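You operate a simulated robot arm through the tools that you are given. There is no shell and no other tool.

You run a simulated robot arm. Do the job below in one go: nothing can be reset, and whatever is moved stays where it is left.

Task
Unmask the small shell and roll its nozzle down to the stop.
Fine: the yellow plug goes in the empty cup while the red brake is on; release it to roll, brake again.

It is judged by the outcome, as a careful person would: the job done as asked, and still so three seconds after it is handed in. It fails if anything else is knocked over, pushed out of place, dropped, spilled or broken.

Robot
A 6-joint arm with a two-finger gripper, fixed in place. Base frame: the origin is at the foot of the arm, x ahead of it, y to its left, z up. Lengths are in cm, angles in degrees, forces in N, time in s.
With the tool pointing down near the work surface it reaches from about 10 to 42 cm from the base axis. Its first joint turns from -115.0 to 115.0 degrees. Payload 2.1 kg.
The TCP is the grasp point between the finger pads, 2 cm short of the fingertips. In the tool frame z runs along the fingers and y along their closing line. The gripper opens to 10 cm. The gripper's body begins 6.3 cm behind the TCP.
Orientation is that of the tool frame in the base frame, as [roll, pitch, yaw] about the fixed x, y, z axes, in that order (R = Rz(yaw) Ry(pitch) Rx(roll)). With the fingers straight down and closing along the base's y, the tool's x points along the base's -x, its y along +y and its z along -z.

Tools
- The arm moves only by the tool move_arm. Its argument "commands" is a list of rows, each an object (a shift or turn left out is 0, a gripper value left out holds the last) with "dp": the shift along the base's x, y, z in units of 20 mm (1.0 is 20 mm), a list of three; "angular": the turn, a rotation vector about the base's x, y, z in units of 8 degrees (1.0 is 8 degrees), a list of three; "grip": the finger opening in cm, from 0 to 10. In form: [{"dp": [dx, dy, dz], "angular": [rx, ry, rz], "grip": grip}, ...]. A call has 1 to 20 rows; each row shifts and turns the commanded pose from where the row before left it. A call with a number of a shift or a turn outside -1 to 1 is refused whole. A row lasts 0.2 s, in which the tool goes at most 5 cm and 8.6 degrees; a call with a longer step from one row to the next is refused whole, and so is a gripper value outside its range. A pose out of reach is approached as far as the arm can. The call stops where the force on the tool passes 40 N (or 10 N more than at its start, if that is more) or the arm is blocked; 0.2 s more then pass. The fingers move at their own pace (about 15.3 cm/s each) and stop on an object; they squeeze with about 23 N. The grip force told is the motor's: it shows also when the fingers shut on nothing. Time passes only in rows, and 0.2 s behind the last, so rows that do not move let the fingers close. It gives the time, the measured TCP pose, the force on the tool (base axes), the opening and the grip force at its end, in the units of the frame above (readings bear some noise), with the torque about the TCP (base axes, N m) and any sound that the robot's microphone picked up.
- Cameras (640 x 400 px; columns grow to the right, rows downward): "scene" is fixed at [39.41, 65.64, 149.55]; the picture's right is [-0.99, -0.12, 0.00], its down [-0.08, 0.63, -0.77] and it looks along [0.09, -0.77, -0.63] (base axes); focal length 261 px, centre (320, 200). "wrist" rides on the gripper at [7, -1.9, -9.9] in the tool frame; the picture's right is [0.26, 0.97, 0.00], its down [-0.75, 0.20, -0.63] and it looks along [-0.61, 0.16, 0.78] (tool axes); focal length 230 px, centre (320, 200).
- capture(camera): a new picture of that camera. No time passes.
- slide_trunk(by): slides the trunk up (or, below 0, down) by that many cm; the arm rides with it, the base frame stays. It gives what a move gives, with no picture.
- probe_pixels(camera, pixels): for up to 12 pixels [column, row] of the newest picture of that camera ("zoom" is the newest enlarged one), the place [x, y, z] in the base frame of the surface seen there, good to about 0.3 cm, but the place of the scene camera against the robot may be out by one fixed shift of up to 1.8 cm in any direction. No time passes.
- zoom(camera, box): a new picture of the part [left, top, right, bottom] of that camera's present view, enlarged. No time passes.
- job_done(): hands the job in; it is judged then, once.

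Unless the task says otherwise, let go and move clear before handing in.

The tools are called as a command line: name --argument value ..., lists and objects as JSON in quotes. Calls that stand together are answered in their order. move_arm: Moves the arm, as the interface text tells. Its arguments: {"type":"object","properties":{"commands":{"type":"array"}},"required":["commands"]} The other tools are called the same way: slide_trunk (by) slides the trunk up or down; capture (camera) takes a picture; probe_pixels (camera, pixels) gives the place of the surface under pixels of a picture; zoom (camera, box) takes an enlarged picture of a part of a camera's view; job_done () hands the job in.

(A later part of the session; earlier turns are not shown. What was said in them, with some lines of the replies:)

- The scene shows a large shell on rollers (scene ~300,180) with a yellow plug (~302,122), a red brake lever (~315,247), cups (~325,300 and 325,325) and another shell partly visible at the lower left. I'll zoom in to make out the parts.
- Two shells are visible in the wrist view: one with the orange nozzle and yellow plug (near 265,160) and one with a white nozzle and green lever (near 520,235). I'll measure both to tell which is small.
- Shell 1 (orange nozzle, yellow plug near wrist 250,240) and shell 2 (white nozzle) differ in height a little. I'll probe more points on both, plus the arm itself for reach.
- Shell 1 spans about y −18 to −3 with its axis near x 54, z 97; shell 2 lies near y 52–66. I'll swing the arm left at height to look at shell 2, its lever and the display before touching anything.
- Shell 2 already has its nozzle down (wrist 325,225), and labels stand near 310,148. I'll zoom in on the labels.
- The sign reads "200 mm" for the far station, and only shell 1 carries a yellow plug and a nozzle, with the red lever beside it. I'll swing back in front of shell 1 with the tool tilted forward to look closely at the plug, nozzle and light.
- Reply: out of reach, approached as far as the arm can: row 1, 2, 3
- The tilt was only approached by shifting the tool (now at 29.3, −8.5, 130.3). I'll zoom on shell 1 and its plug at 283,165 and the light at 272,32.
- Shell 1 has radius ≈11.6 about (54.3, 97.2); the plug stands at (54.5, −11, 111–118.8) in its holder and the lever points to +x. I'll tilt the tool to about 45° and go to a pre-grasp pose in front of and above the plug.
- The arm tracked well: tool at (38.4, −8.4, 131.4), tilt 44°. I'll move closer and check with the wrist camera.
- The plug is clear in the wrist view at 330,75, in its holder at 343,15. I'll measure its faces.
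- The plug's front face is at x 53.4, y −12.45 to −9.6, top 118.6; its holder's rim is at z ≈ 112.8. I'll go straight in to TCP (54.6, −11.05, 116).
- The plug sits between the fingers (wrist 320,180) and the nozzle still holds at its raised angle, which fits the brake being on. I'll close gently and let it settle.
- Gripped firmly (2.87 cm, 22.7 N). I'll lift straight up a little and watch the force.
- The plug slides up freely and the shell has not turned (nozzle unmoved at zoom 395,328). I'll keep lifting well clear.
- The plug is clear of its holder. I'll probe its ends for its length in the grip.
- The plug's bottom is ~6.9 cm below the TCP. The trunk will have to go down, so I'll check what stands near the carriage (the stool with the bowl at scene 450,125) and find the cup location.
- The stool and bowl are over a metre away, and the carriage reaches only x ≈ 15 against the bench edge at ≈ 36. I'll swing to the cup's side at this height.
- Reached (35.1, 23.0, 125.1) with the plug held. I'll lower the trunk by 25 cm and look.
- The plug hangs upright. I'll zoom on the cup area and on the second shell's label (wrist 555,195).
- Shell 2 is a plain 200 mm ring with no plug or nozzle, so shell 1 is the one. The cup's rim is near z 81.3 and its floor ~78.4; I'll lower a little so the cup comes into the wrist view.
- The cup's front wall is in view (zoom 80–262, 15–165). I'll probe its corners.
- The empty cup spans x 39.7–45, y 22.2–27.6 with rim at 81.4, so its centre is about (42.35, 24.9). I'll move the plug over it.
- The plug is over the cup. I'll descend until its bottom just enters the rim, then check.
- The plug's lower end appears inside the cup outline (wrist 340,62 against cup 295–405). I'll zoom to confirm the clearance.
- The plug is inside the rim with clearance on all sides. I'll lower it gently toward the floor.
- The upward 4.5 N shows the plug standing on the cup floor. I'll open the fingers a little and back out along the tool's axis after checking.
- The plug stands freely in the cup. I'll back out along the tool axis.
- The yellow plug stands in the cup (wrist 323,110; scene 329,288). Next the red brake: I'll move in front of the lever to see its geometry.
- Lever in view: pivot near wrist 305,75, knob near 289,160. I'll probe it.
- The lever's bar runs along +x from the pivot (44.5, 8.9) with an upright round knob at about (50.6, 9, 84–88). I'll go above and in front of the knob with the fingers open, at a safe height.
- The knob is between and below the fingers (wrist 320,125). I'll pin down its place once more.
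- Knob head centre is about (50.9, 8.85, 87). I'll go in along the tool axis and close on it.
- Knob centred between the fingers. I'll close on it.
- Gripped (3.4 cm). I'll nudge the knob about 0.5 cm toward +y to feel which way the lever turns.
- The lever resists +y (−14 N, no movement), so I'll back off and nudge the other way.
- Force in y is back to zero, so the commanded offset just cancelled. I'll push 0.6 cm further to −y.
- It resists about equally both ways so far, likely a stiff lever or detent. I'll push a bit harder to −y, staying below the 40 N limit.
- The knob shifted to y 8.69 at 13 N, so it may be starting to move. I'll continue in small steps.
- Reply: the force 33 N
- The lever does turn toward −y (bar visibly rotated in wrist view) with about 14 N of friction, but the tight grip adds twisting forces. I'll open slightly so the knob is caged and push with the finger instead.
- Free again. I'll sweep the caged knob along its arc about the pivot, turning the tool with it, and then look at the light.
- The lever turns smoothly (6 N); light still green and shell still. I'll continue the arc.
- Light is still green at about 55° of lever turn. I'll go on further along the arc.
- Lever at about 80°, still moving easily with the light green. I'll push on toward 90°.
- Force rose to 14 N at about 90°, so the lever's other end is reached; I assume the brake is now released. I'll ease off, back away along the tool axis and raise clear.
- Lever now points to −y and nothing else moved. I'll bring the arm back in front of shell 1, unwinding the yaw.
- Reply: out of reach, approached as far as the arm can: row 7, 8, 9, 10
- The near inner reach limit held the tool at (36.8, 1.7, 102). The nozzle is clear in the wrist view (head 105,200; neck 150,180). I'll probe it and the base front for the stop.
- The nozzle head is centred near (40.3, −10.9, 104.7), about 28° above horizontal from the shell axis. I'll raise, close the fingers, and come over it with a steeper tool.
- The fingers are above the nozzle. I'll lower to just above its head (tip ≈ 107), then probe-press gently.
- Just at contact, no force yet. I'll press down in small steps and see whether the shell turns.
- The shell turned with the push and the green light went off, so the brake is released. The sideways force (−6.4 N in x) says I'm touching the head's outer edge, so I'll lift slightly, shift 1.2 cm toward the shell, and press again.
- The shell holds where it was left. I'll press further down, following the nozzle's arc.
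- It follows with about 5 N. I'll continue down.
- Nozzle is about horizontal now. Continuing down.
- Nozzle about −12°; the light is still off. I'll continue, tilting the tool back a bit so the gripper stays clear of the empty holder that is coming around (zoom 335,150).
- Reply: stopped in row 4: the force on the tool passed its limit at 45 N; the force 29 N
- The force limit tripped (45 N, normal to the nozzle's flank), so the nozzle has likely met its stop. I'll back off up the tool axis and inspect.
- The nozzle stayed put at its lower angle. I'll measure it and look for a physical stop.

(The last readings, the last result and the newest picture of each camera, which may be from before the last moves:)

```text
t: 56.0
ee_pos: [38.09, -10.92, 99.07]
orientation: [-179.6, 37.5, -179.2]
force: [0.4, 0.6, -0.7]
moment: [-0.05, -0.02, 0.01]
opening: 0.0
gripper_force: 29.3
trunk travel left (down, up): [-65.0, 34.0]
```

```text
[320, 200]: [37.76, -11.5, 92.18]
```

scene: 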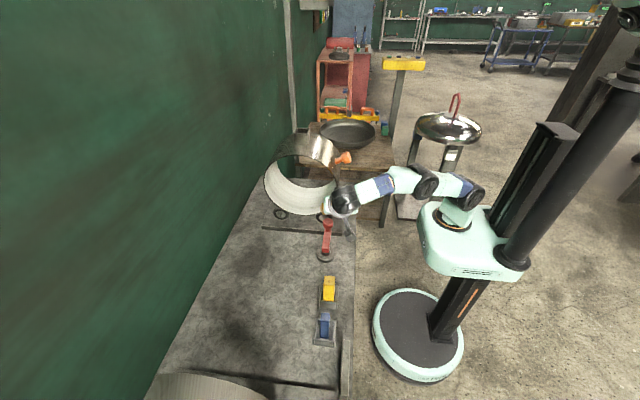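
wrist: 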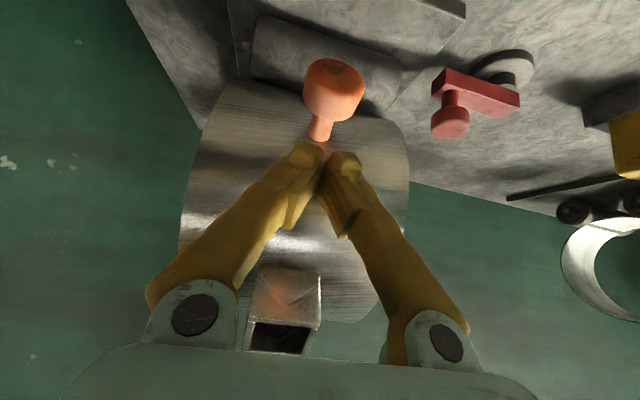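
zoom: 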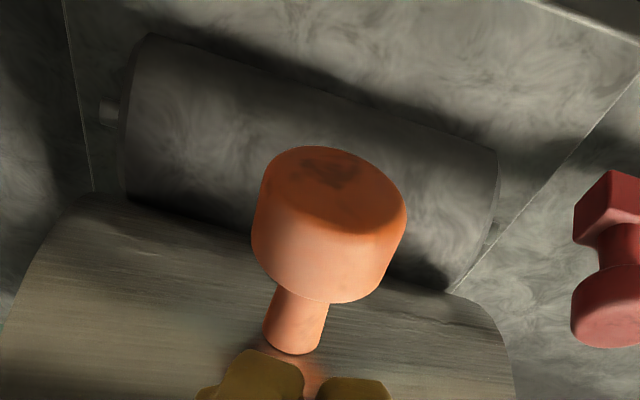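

The nozzle is at about −19° with no visible contact, so I'll press again slowly to confirm whether this is really the stop.

move_arm --commands '[{"dp": [0.3, 0, -0.7]}, {"dp": [0.1, 0, -0.5]}, {"dp": [0, 0, -0.2]}, {"dp": [0, 0, -0.1]}]'

move_arm --commands '[{"dp": [0, 0, -0.1]}, {"dp": [0, 0, -0.1]}]'

zoom --camera "scene" --box '[300, 130, 380, 230]'

```text
t: 57.0
ee_pos: [38.85, -10.96, 96.12]
orientation: [-179.4, 37.6, -179.1]
force: [-0.4, -0.4, 0.1]
moment: [0.02, 0.0, 0.0]
opening: 0.0
gripper_force: 29.7
trunk travel left (down, up): [-65.0, 34.0]
```

```text
t: 57.6
ee_pos: [38.9, -10.98, 95.64]
orientation: [-179.5, 37.6, -179.2]
force: [0.0, 0.0, 0.1]
moment: [-0.01, -0.01, 0.0]
opening: 0.01
gripper_force: 29.3
trunk travel left (down, up): [-65.0, 34.0]
```

```text
4.00 times, centred on (340, 180) of scene
```

zoom: 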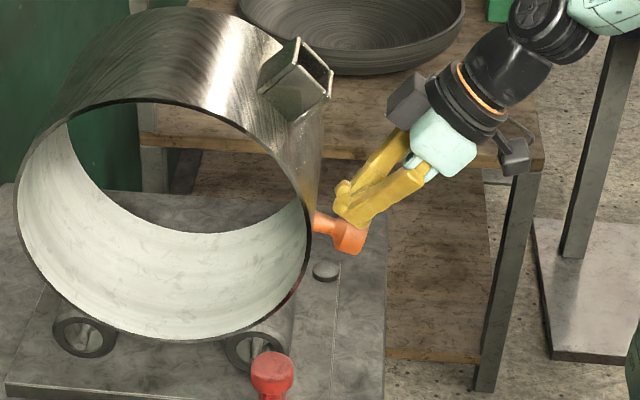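

move_arm --commands '[{"dp": [0, 0, -0.1]}, {"dp": [0, 0, -0.1]}]'

move_arm --commands '[{"dp": [0, 0, -0.1]}, {"dp": [0, 0, -0.1]}]'

zoom --camera "scene" --box '[300, 130, 380, 230]'

```text
t: 58.2
ee_pos: [38.79, -11.01, 95.44]
orientation: [-179.3, 38.0, -179.1]
force: [2.1, 0.6, 19.0]
moment: [-0.01, -0.06, 0.0]
opening: 0.6
gripper_force: 29.2
trunk travel left (down, up): [-65.0, 34.0]
```

```text
t: 58.7
ee_pos: [38.69, -11.0, 95.49]
orientation: [-179.1, 38.4, -178.9]
force: [-7.7, 3.0, 14.7]
moment: [0.05, 0.13, 0.06]
opening: 0.6
gripper_force: 29.7
trunk travel left (down, up): [-65.0, 34.0]
stopped in row 2: the force on the tool passed its limit at 43 N (the readings are from after the stop); the commanded pose is now the measured one
```

```text
4.00 times, centred on (340, 180) of scene
```

zoom: 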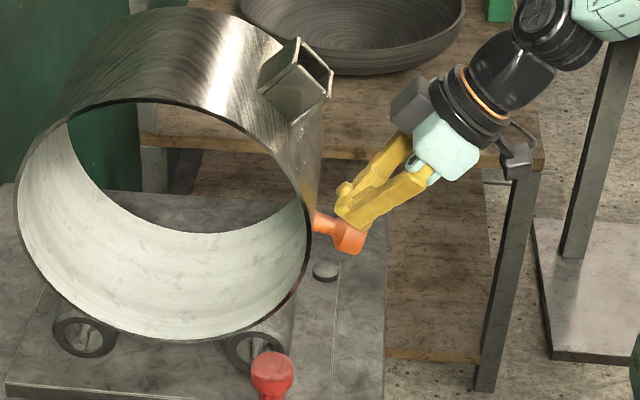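

It meets hard resistance at the very same place, so the nozzle is at the stop. I'll retreat upward clear of the holder, then swing back to the pose from which I left the brake lever.

move_arm --commands '[{"dp": [-0.15, 0, 0.5]}, {"dp": [-0.2, 0, 1]}, {"dp": [-0.1, 0, 1], "angular": [0, -0.35, 0]}, {"dp": [0, 0, 1], "angular": [0, -0.35, 0]}, {"dp": [0, 0.6, 0.8]}]'

zoom --camera "scene" --box '[250, 100, 400, 240]'

```text
t: 59.9
ee_pos: [38.11, -10.02, 103.64]
orientation: [-179.1, 43.7, -179.2]
force: [0.6, 0.0, 0.6]
moment: [-0.05, 0.03, -0.03]
opening: 0.01
gripper_force: 29.5
trunk travel left (down, up): [-65.0, 34.0]
```

```text
2.86 times, centred on (325, 170) of scene
```

zoom: 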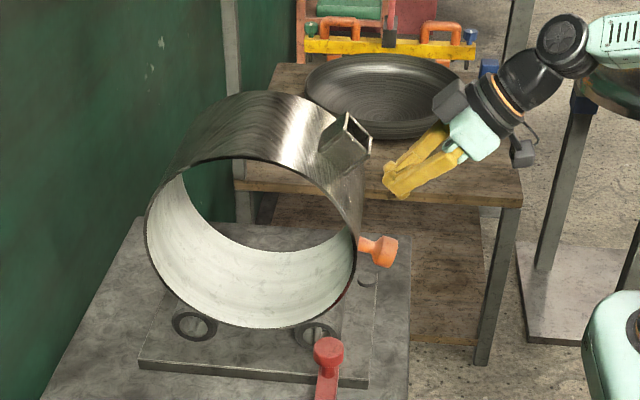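

Nozzle still at the stop. Swinging back with yaw −80° toward the lever, opening the fingers on the way.

move_arm --commands '[{"dp": [0, 0.9, 0], "angular": [0, 0, -0.6]}, {"dp": [0, 0.9, 0], "angular": [0, 0, -1]}, {"dp": [0, 0.9, 0], "angular": [0, 0, -1]}, {"dp": [0, 0.9, 0], "angular": [0, 0, -1]}, {"dp": [0, 0.9, 0], "angular": [0, 0, -1]}, {"dp": [0, 0.9, 0], "angular": [0, 0, -1], "grip": 5.4}, {"dp": [0.2, 0.9, 0], "angular": [0, 0, -1]}, {"dp": [0.3, 0.9, 0], "angular": [0, 0, -1]}, {"dp": [0.5, 0.9, 0], "angular": [0, 0, -1]}, {"dp": [0.5, 0, -0.2], "angular": [0, 0, -1]}]'

capture --camera "wrist"

zoom --camera "scene" --box '[250, 120, 400, 280]'

```text
t: 62.1
ee_pos: [41.11, 6.24, 103.27]
orientation: [-178.9, 43.7, 104.2]
force: [0.4, 0.3, 0.1]
moment: [0.0, 0.01, -0.04]
opening: 5.4
gripper_force: 0.1
trunk travel left (down, up): [-65.0, 34.0]
```

```text
taken
```

wrist: 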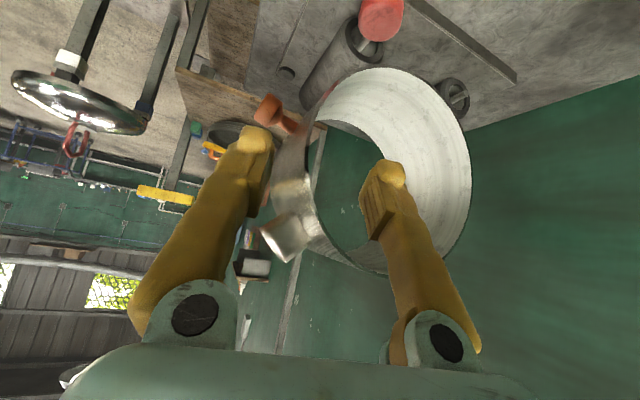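

```text
2.50 times, centred on (325, 200) of scene
```

zoom: 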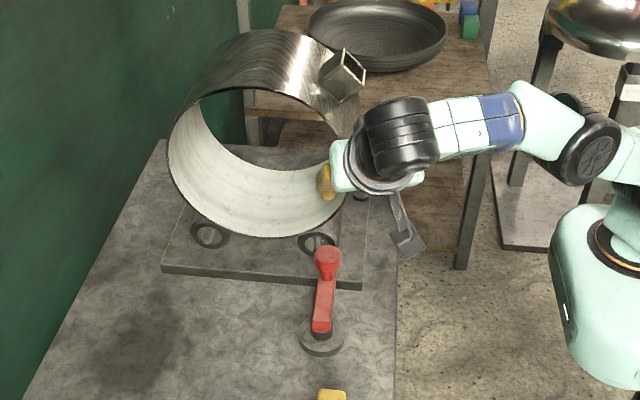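

The knob is at the top of the wrist view (380,18). I'll probe it and step down above it.

probe_pixels --camera "wrist" --pixels '[[380, 18], [362, 15], [401, 15], [380, 36], [368, 45]]'

move_arm --commands '[{"dp": [0.6, 0.6, -1]}, {"dp": [0.6, 0.3, -1]}, {"dp": [0.4, 0, -1]}, {"dp": [0, 0, -0.8], "angular": [0, 0, -0.6]}]'

capture --camera "wrist"

```text
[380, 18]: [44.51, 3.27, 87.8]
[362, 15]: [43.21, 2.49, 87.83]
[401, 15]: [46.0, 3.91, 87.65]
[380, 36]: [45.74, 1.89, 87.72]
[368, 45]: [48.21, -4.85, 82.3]
```

```text
t: 63.1
ee_pos: [42.87, 6.87, 94.72]
orientation: [-179.1, 43.7, 99.3]
force: [0.4, 0.1, 0.5]
moment: [-0.02, -0.01, 0.03]
opening: 5.39
gripper_force: 0.1
out of reach, approached as far as the arm can: row 1, 2, 4
trunk travel left (down, up): [-65.0, 34.0]
```

```text
taken
```

wrist: 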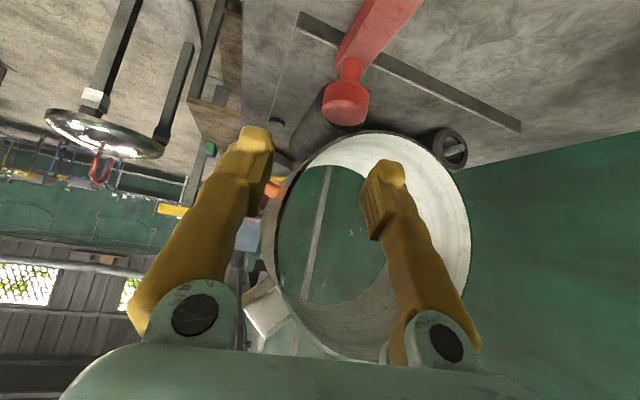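

The knob centre is at about (44.5, 2.6, 87). I'll centre over it sideways, then go down around it.

move_arm --commands '[{"dp": [0.5, 0.08, 0]}, {"dp": [0.09, -0.56, -0.7]}, {"dp": [0.09, -0.56, -0.7]}]'

capture --camera "wrist"

```text
t: 63.9
ee_pos: [43.32, 4.73, 91.88]
orientation: [-179.1, 43.7, 99.3]
force: [-0.4, 0.0, 0.9]
moment: [-0.03, -0.04, -0.02]
opening: 5.4
gripper_force: 0.1
out of reach, approached as far as the arm can: row 1
trunk travel left (down, up): [-65.0, 34.0]
```

```text
taken
```

wrist: 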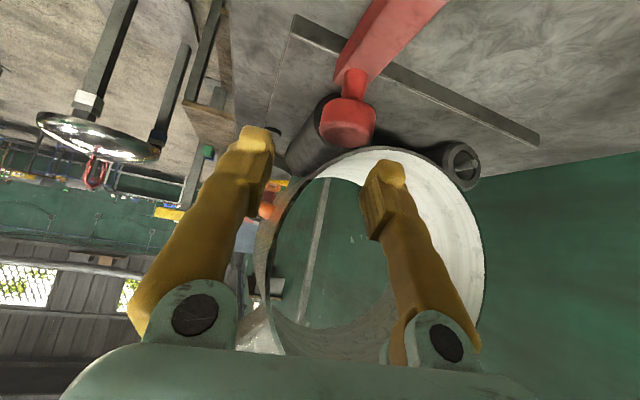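

I still need about 0.9 cm to +x. I'll correct that before going lower.

move_arm --commands '[{"dp": [0.3, 0.0, 0]}, {"dp": [0.2, 0.0, -0.1]}, {"dp": [0, 0, 0]}]'

capture --camera "wrist"

```text
t: 64.7
ee_pos: [44.22, 4.71, 91.78]
orientation: [-179.1, 43.9, 99.3]
force: [0.4, 0.0, -0.5]
moment: [-0.02, 0.05, 0.04]
opening: 5.39
gripper_force: 0.1
trunk travel left (down, up): [-65.0, 34.0]
```

```text
taken
```

wrist: 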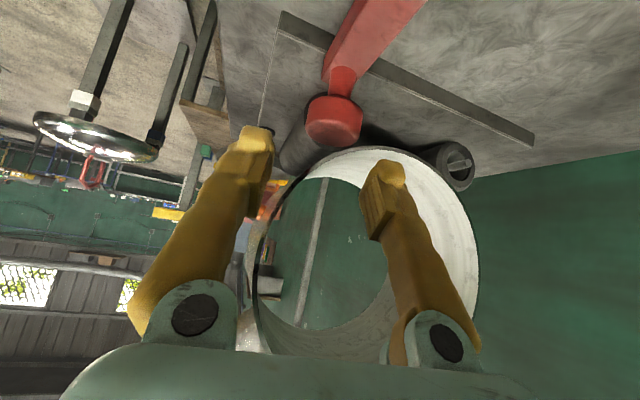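

Centred now. Going down around the knob.

move_arm --commands '[{"dp": [0.06, -0.36, -0.8]}, {"dp": [0.06, -0.36, -0.8]}, {"dp": [0.05, -0.36, -0.78]}]'

capture --camera "wrist"

```text
t: 65.5
ee_pos: [44.81, 2.49, 86.9]
orientation: [-179.2, 43.7, 99.2]
force: [0.2, -0.1, -0.5]
moment: [-0.03, -0.05, 0.02]
opening: 5.39
gripper_force: 0.1
trunk travel left (down, up): [-65.0, 34.0]
```

```text
taken
```

wrist: 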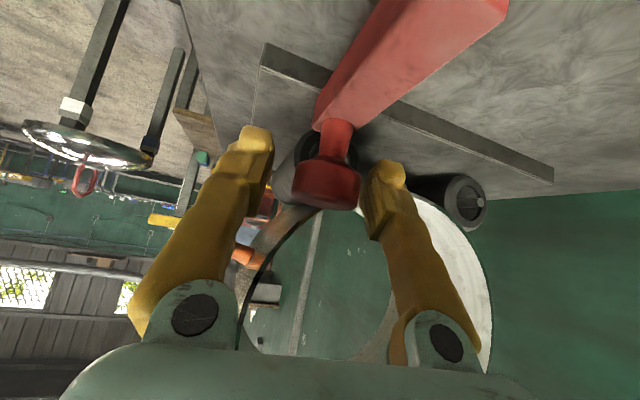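

Knob caged. I'll narrow the cage and push the lever back along its arc.

move_arm --commands '[{"grip": 4.4}, {"dp": [0.4, 0.1, 0], "angular": [0, 0, 0.5]}, {"dp": [0.23, 0.075, 0], "angular": [0, 0, 0.5]}, {"dp": [0.415, 0.14, 0], "angular": [0, 0, 1]}, {"dp": [0.39, 0.195, 0], "angular": [0, 0, 1]}]'

capture --camera "wrist"

zoom --camera "scene" --box '[250, 120, 400, 280]'

```text
t: 66.7
ee_pos: [47.53, 3.44, 86.95]
orientation: [-179.2, 43.8, 123.3]
force: [-3.7, -4.7, -2.6]
moment: [0.03, 0.08, 0.06]
opening: 4.8
gripper_force: 2.8
trunk travel left (down, up): [-65.0, 34.0]
```

```text
taken
```

wrist: 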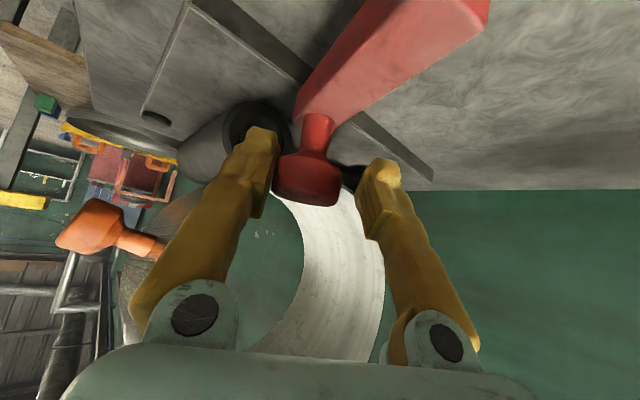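

```text
2.50 times, centred on (325, 200) of scene
```

zoom: 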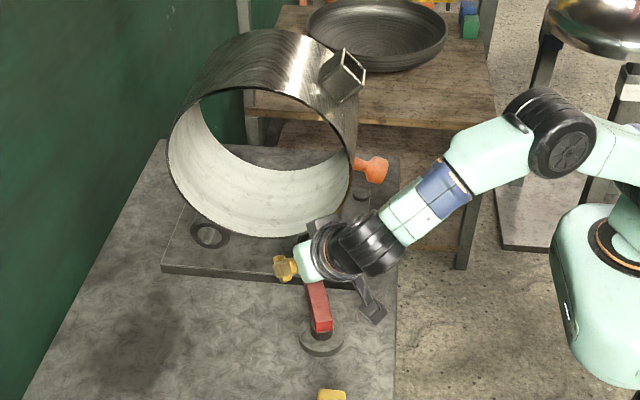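

The lever is coming back (≈60°) and the shell stays at the stop. Continuing the arc.

move_arm --commands '[{"dp": [0.4, 0.27, 0], "angular": [0, 0, 1]}, {"dp": [0.33, 0.3, 0], "angular": [0, 0, 1]}, {"dp": [0.28, 0.34, 0], "angular": [0, 0, 1]}, {"dp": [0.25, 0.42, 0], "angular": [0, 0, 1]}]'

capture --camera "wrist"

```text
t: 67.7
ee_pos: [50.02, 6.15, 86.87]
orientation: [-179.1, 43.6, 155.3]
force: [0.5, -8.5, -0.9]
moment: [-0.02, 0.01, 0.06]
opening: 4.88
gripper_force: 3.7
trunk travel left (down, up): [-65.0, 34.0]
```

```text
taken
```

wrist: 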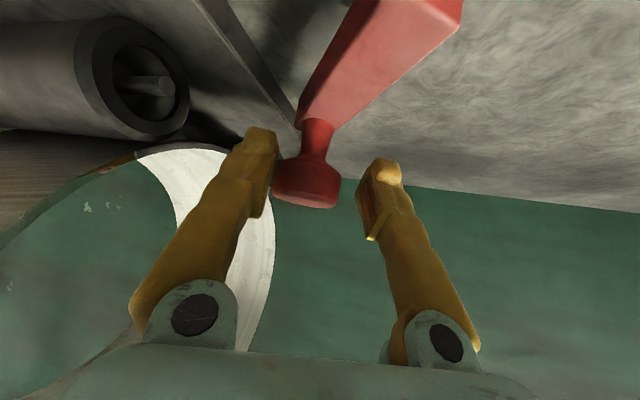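

About 30° left. Continuing to the lever's original position.

move_arm --commands '[{"dp": [0.22, 0.43, 0], "angular": [0, 0, 1]}, {"dp": [0.12, 0.47, 0], "angular": [0, 0, 1]}, {"dp": [0.05, 0.48, 0], "angular": [0, 0, 1]}]'

move_arm --commands '[{"dp": [0, 0.2, 0]}, {"dp": [0, 0.15, 0]}]'

capture --camera "wrist"

zoom --camera "scene" --box '[250, 120, 400, 280]'

```text
t: 68.5
ee_pos: [50.72, 8.92, 86.92]
orientation: [-179.2, 43.7, 179.4]
force: [1.8, -6.1, 1.5]
moment: [-0.1, -0.03, -0.01]
opening: 4.76
gripper_force: 2.3
trunk travel left (down, up): [-65.0, 34.0]
```

```text
t: 69.1
ee_pos: [50.77, 9.7, 86.79]
orientation: [-179.2, 43.7, 179.3]
force: [2.7, -5.4, -0.1]
moment: [-0.02, -0.02, 0.03]
opening: 4.77
gripper_force: 2.6
trunk travel left (down, up): [-65.0, 34.0]
```

```text
taken
```

wrist: 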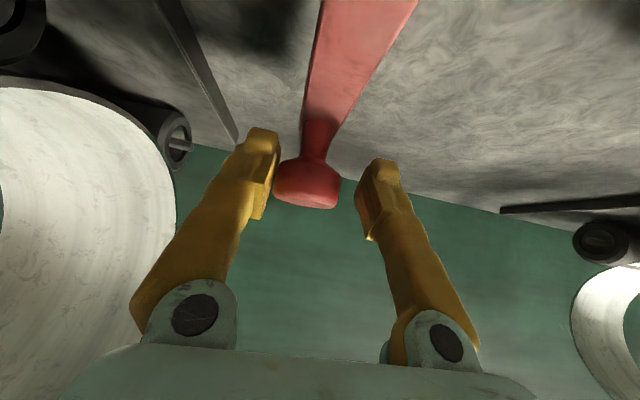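

```text
2.50 times, centred on (325, 200) of scene
```

zoom: 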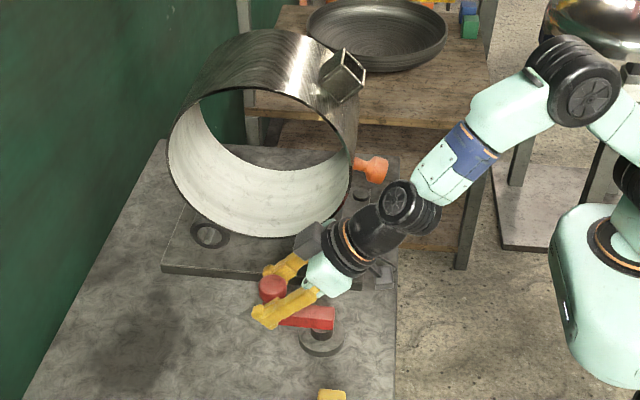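

The lever is almost home, with still only friction (5 N). I'll push on in small steps until the end stop is felt.

move_arm --commands '[{"dp": [0, 0.1, 0]}, {"dp": [0, 0.1, 0]}]'

move_arm --commands '[{"dp": [0, 0.1, 0]}, {"dp": [0, 0.1, 0]}]'

```text
t: 69.7
ee_pos: [50.81, 9.94, 86.86]
orientation: [-179.2, 43.8, 179.2]
force: [2.9, -9.7, 1.0]
moment: [-0.12, -0.04, 0.02]
opening: 5.05
gripper_force: 5.1
trunk travel left (down, up): [-65.0, 34.0]
```

```text
t: 70.3
ee_pos: [50.74, 9.98, 86.97]
orientation: [-179.3, 43.8, 179.2]
force: [1.2, -15.8, 0.7]
moment: [-0.15, -0.03, -0.08]
opening: 5.49
gripper_force: 8.1
trunk travel left (down, up): [-65.0, 34.0]
```

Force climbs with no travel (15.8 N at y 9.98): the lever is at its end stop, brake on. I'll ease off and back out along the tool axis.

move_arm --commands '[{"dp": [0, -0.35, 0], "grip": 5.4}, {"dp": [0, -0.1, 0]}, {"dp": [-0.5, 0, 0.52]}, {"dp": [-0.69, 0, 0.72]}, {"dp": [-0.69, 0, 0.72]}, {"dp": [-0.69, 0, 0.72]}, {"dp": [-0.69, 0, 0.8]}, {"dp": [-0.69, 0, 0.8]}, {"dp": [-0.69, 0, 0.8]}]'

capture --camera "wrist"

zoom --camera "scene" --box '[250, 120, 400, 280]'

capture --camera "scene"

```text
t: 72.3
ee_pos: [41.39, 9.53, 97.07]
orientation: [-179.1, 43.7, 179.2]
force: [-0.6, 0.4, -0.1]
moment: [0.0, -0.01, -0.03]
opening: 5.38
gripper_force: 0.1
trunk travel left (down, up): [-65.0, 34.0]
```

```text
taken
```

wrist: 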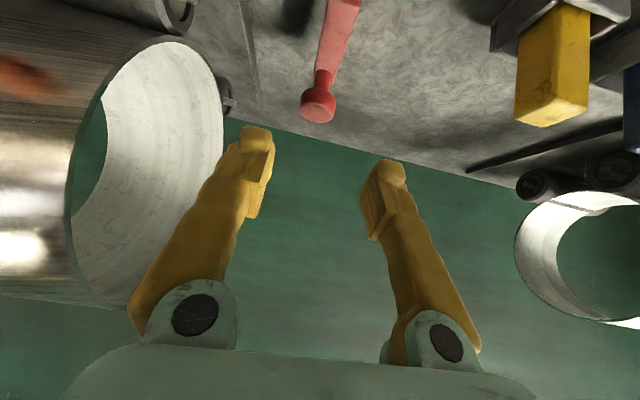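

```text
2.50 times, centred on (325, 200) of scene
```

zoom: 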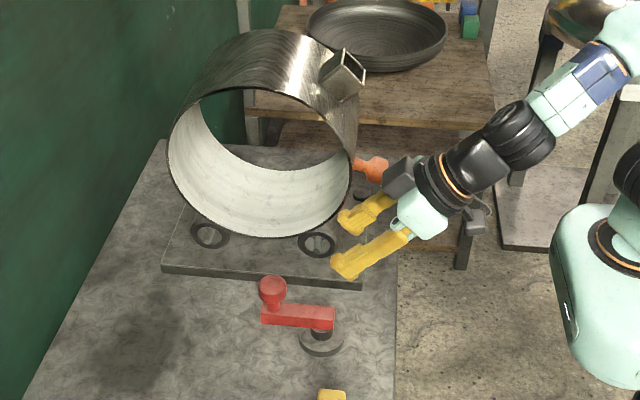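

```text
taken
```

scene: 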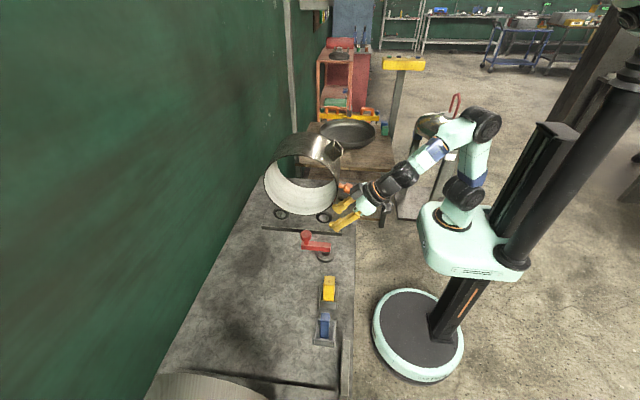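

Lever is back in its place and nozzle still down. I'll move further back so I can see the shell, nozzle and lamp clearly.

move_arm --commands '[{"dp": [-0.2, 0.3, 1]}, {"dp": [-0.2, 0.3, 1]}, {"dp": [-0.2, 0.3, 1]}, {"dp": [-0.2, 0.3, 1]}, {"dp": [-0.2, 0.3, 1]}, {"dp": [-0.2, 0.3, 1]}]'

zoom --camera "scene" --box '[290, 130, 380, 240]'

zoom --camera "scene" --box '[290, 230, 380, 350]'

capture --camera "wrist"

```text
t: 73.7
ee_pos: [39.1, 13.3, 109.01]
orientation: [-179.0, 43.7, 179.4]
force: [0.1, 1.3, -0.1]
moment: [-0.01, -0.02, -0.02]
opening: 5.42
gripper_force: 0.0
trunk travel left (down, up): [-65.0, 34.0]
```

```text
3.64 times, centred on (335, 185) of scene
```

zoom: 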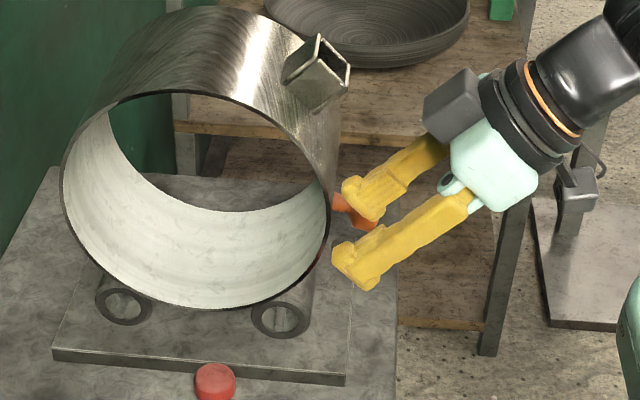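

```text
3.33 times, centred on (335, 290) of scene
```

zoom: 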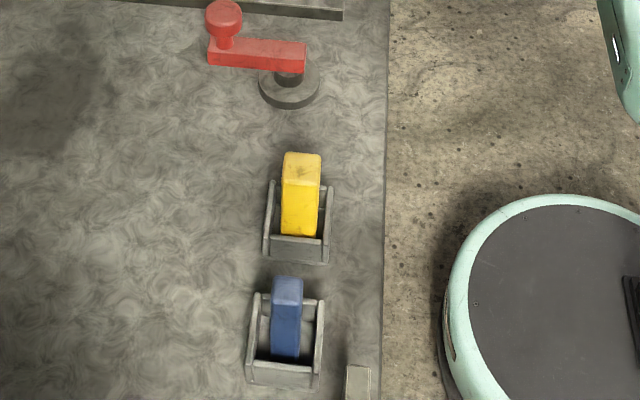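

```text
taken
```

wrist: 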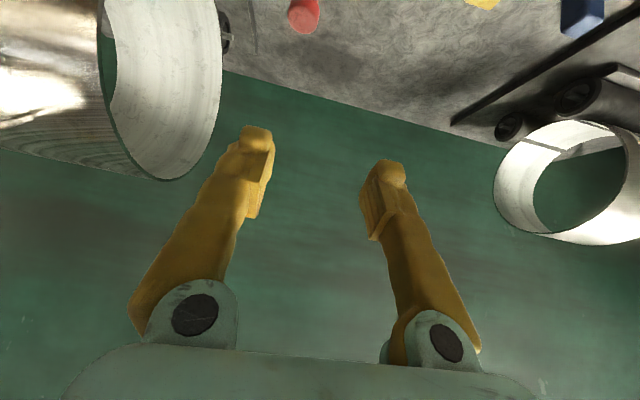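

The gripper blocks the nozzle and lamp in the scene view; I'll swing further to +y and up.

move_arm --commands '[{"dp": [-0.2, 1, 0.4]}, {"dp": [-0.2, 1, 0.4]}, {"dp": [-0.2, 1, 0.4]}, {"dp": [-0.2, 1, 0.4]}, {"dp": [-0.2, 1, 0.2]}, {"dp": [-0.2, 1, 0]}, {"dp": [-0.2, 1, 0]}, {"dp": [-0.2, 1, 0]}]'

zoom --camera "scene" --box '[290, 130, 380, 240]'

capture --camera "scene"

```text
t: 75.5
ee_pos: [35.5, 28.92, 112.2]
orientation: [-178.9, 43.7, 179.3]
force: [-0.3, 0.3, -0.8]
moment: [0.04, -0.02, 0.01]
opening: 5.4
gripper_force: 0.0
out of reach, approached as far as the arm can: row 8
trunk travel left (down, up): [-65.0, 34.0]
```

```text
3.64 times, centred on (335, 185) of scene
```

zoom: 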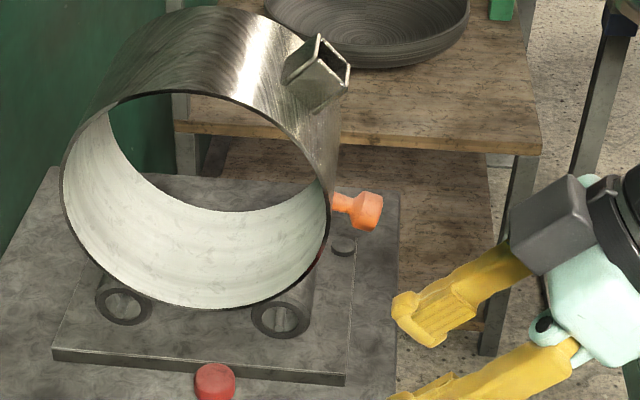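

```text
taken
```

scene: 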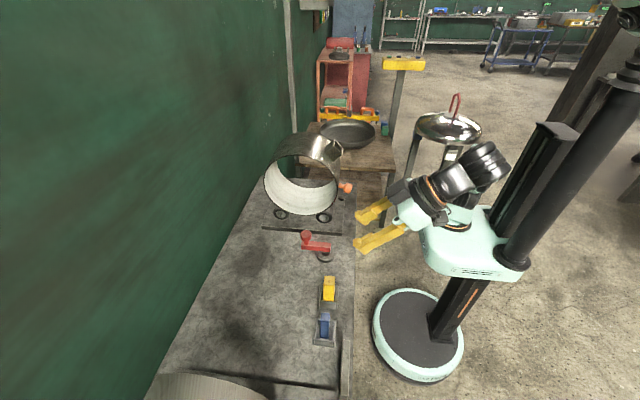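

The final views show the following:
- The yellow plug stands in the once-empty cup (scene 329,288).
- The red lever is back at its original end stop (scene 306,236).
- The nozzle sits at its lower stop (scene 348,188).
- The gripper is clear and nothing else has moved.

I'm handing in.

job_done

```text
The job is handed in.
```

The shell is unmasked, its nozzle is rolled down to the stop, and the red brake is back on. The job is handed in.

- **Plug:** I lifted the yellow plug straight out while the lever was still in its starting position. It now stands in the cup that was empty, next to the blue one.
- **Brake:** I turned the red lever about 90° to release the shell. After the roll I pushed it back until it hit its original end stop. I took the starting position to be "on" because the shell rolled almost freely once the lever was turned. I did not push the shell afterwards to test that the brake holds.
- **Roll:** The nozzle went from about 28° above level to about 19° below it. Two separate pushes met a hard stop at the same spot, past 40 N each time. It stayed there when I backed off and when I set the brake.
- **Which shell:** The other shell, marked 200 mm, is actually the smaller of the two, but it has no plug or nozzle. I worked on the one with the yellow plug and the red brake.
- **Lamp:** The green lamp on the shell's base was lit at the start. It went off when the shell began to turn and is still off. I don't know what it indicates.

Nothing else moved in the final pictures, and the gripper is clear.
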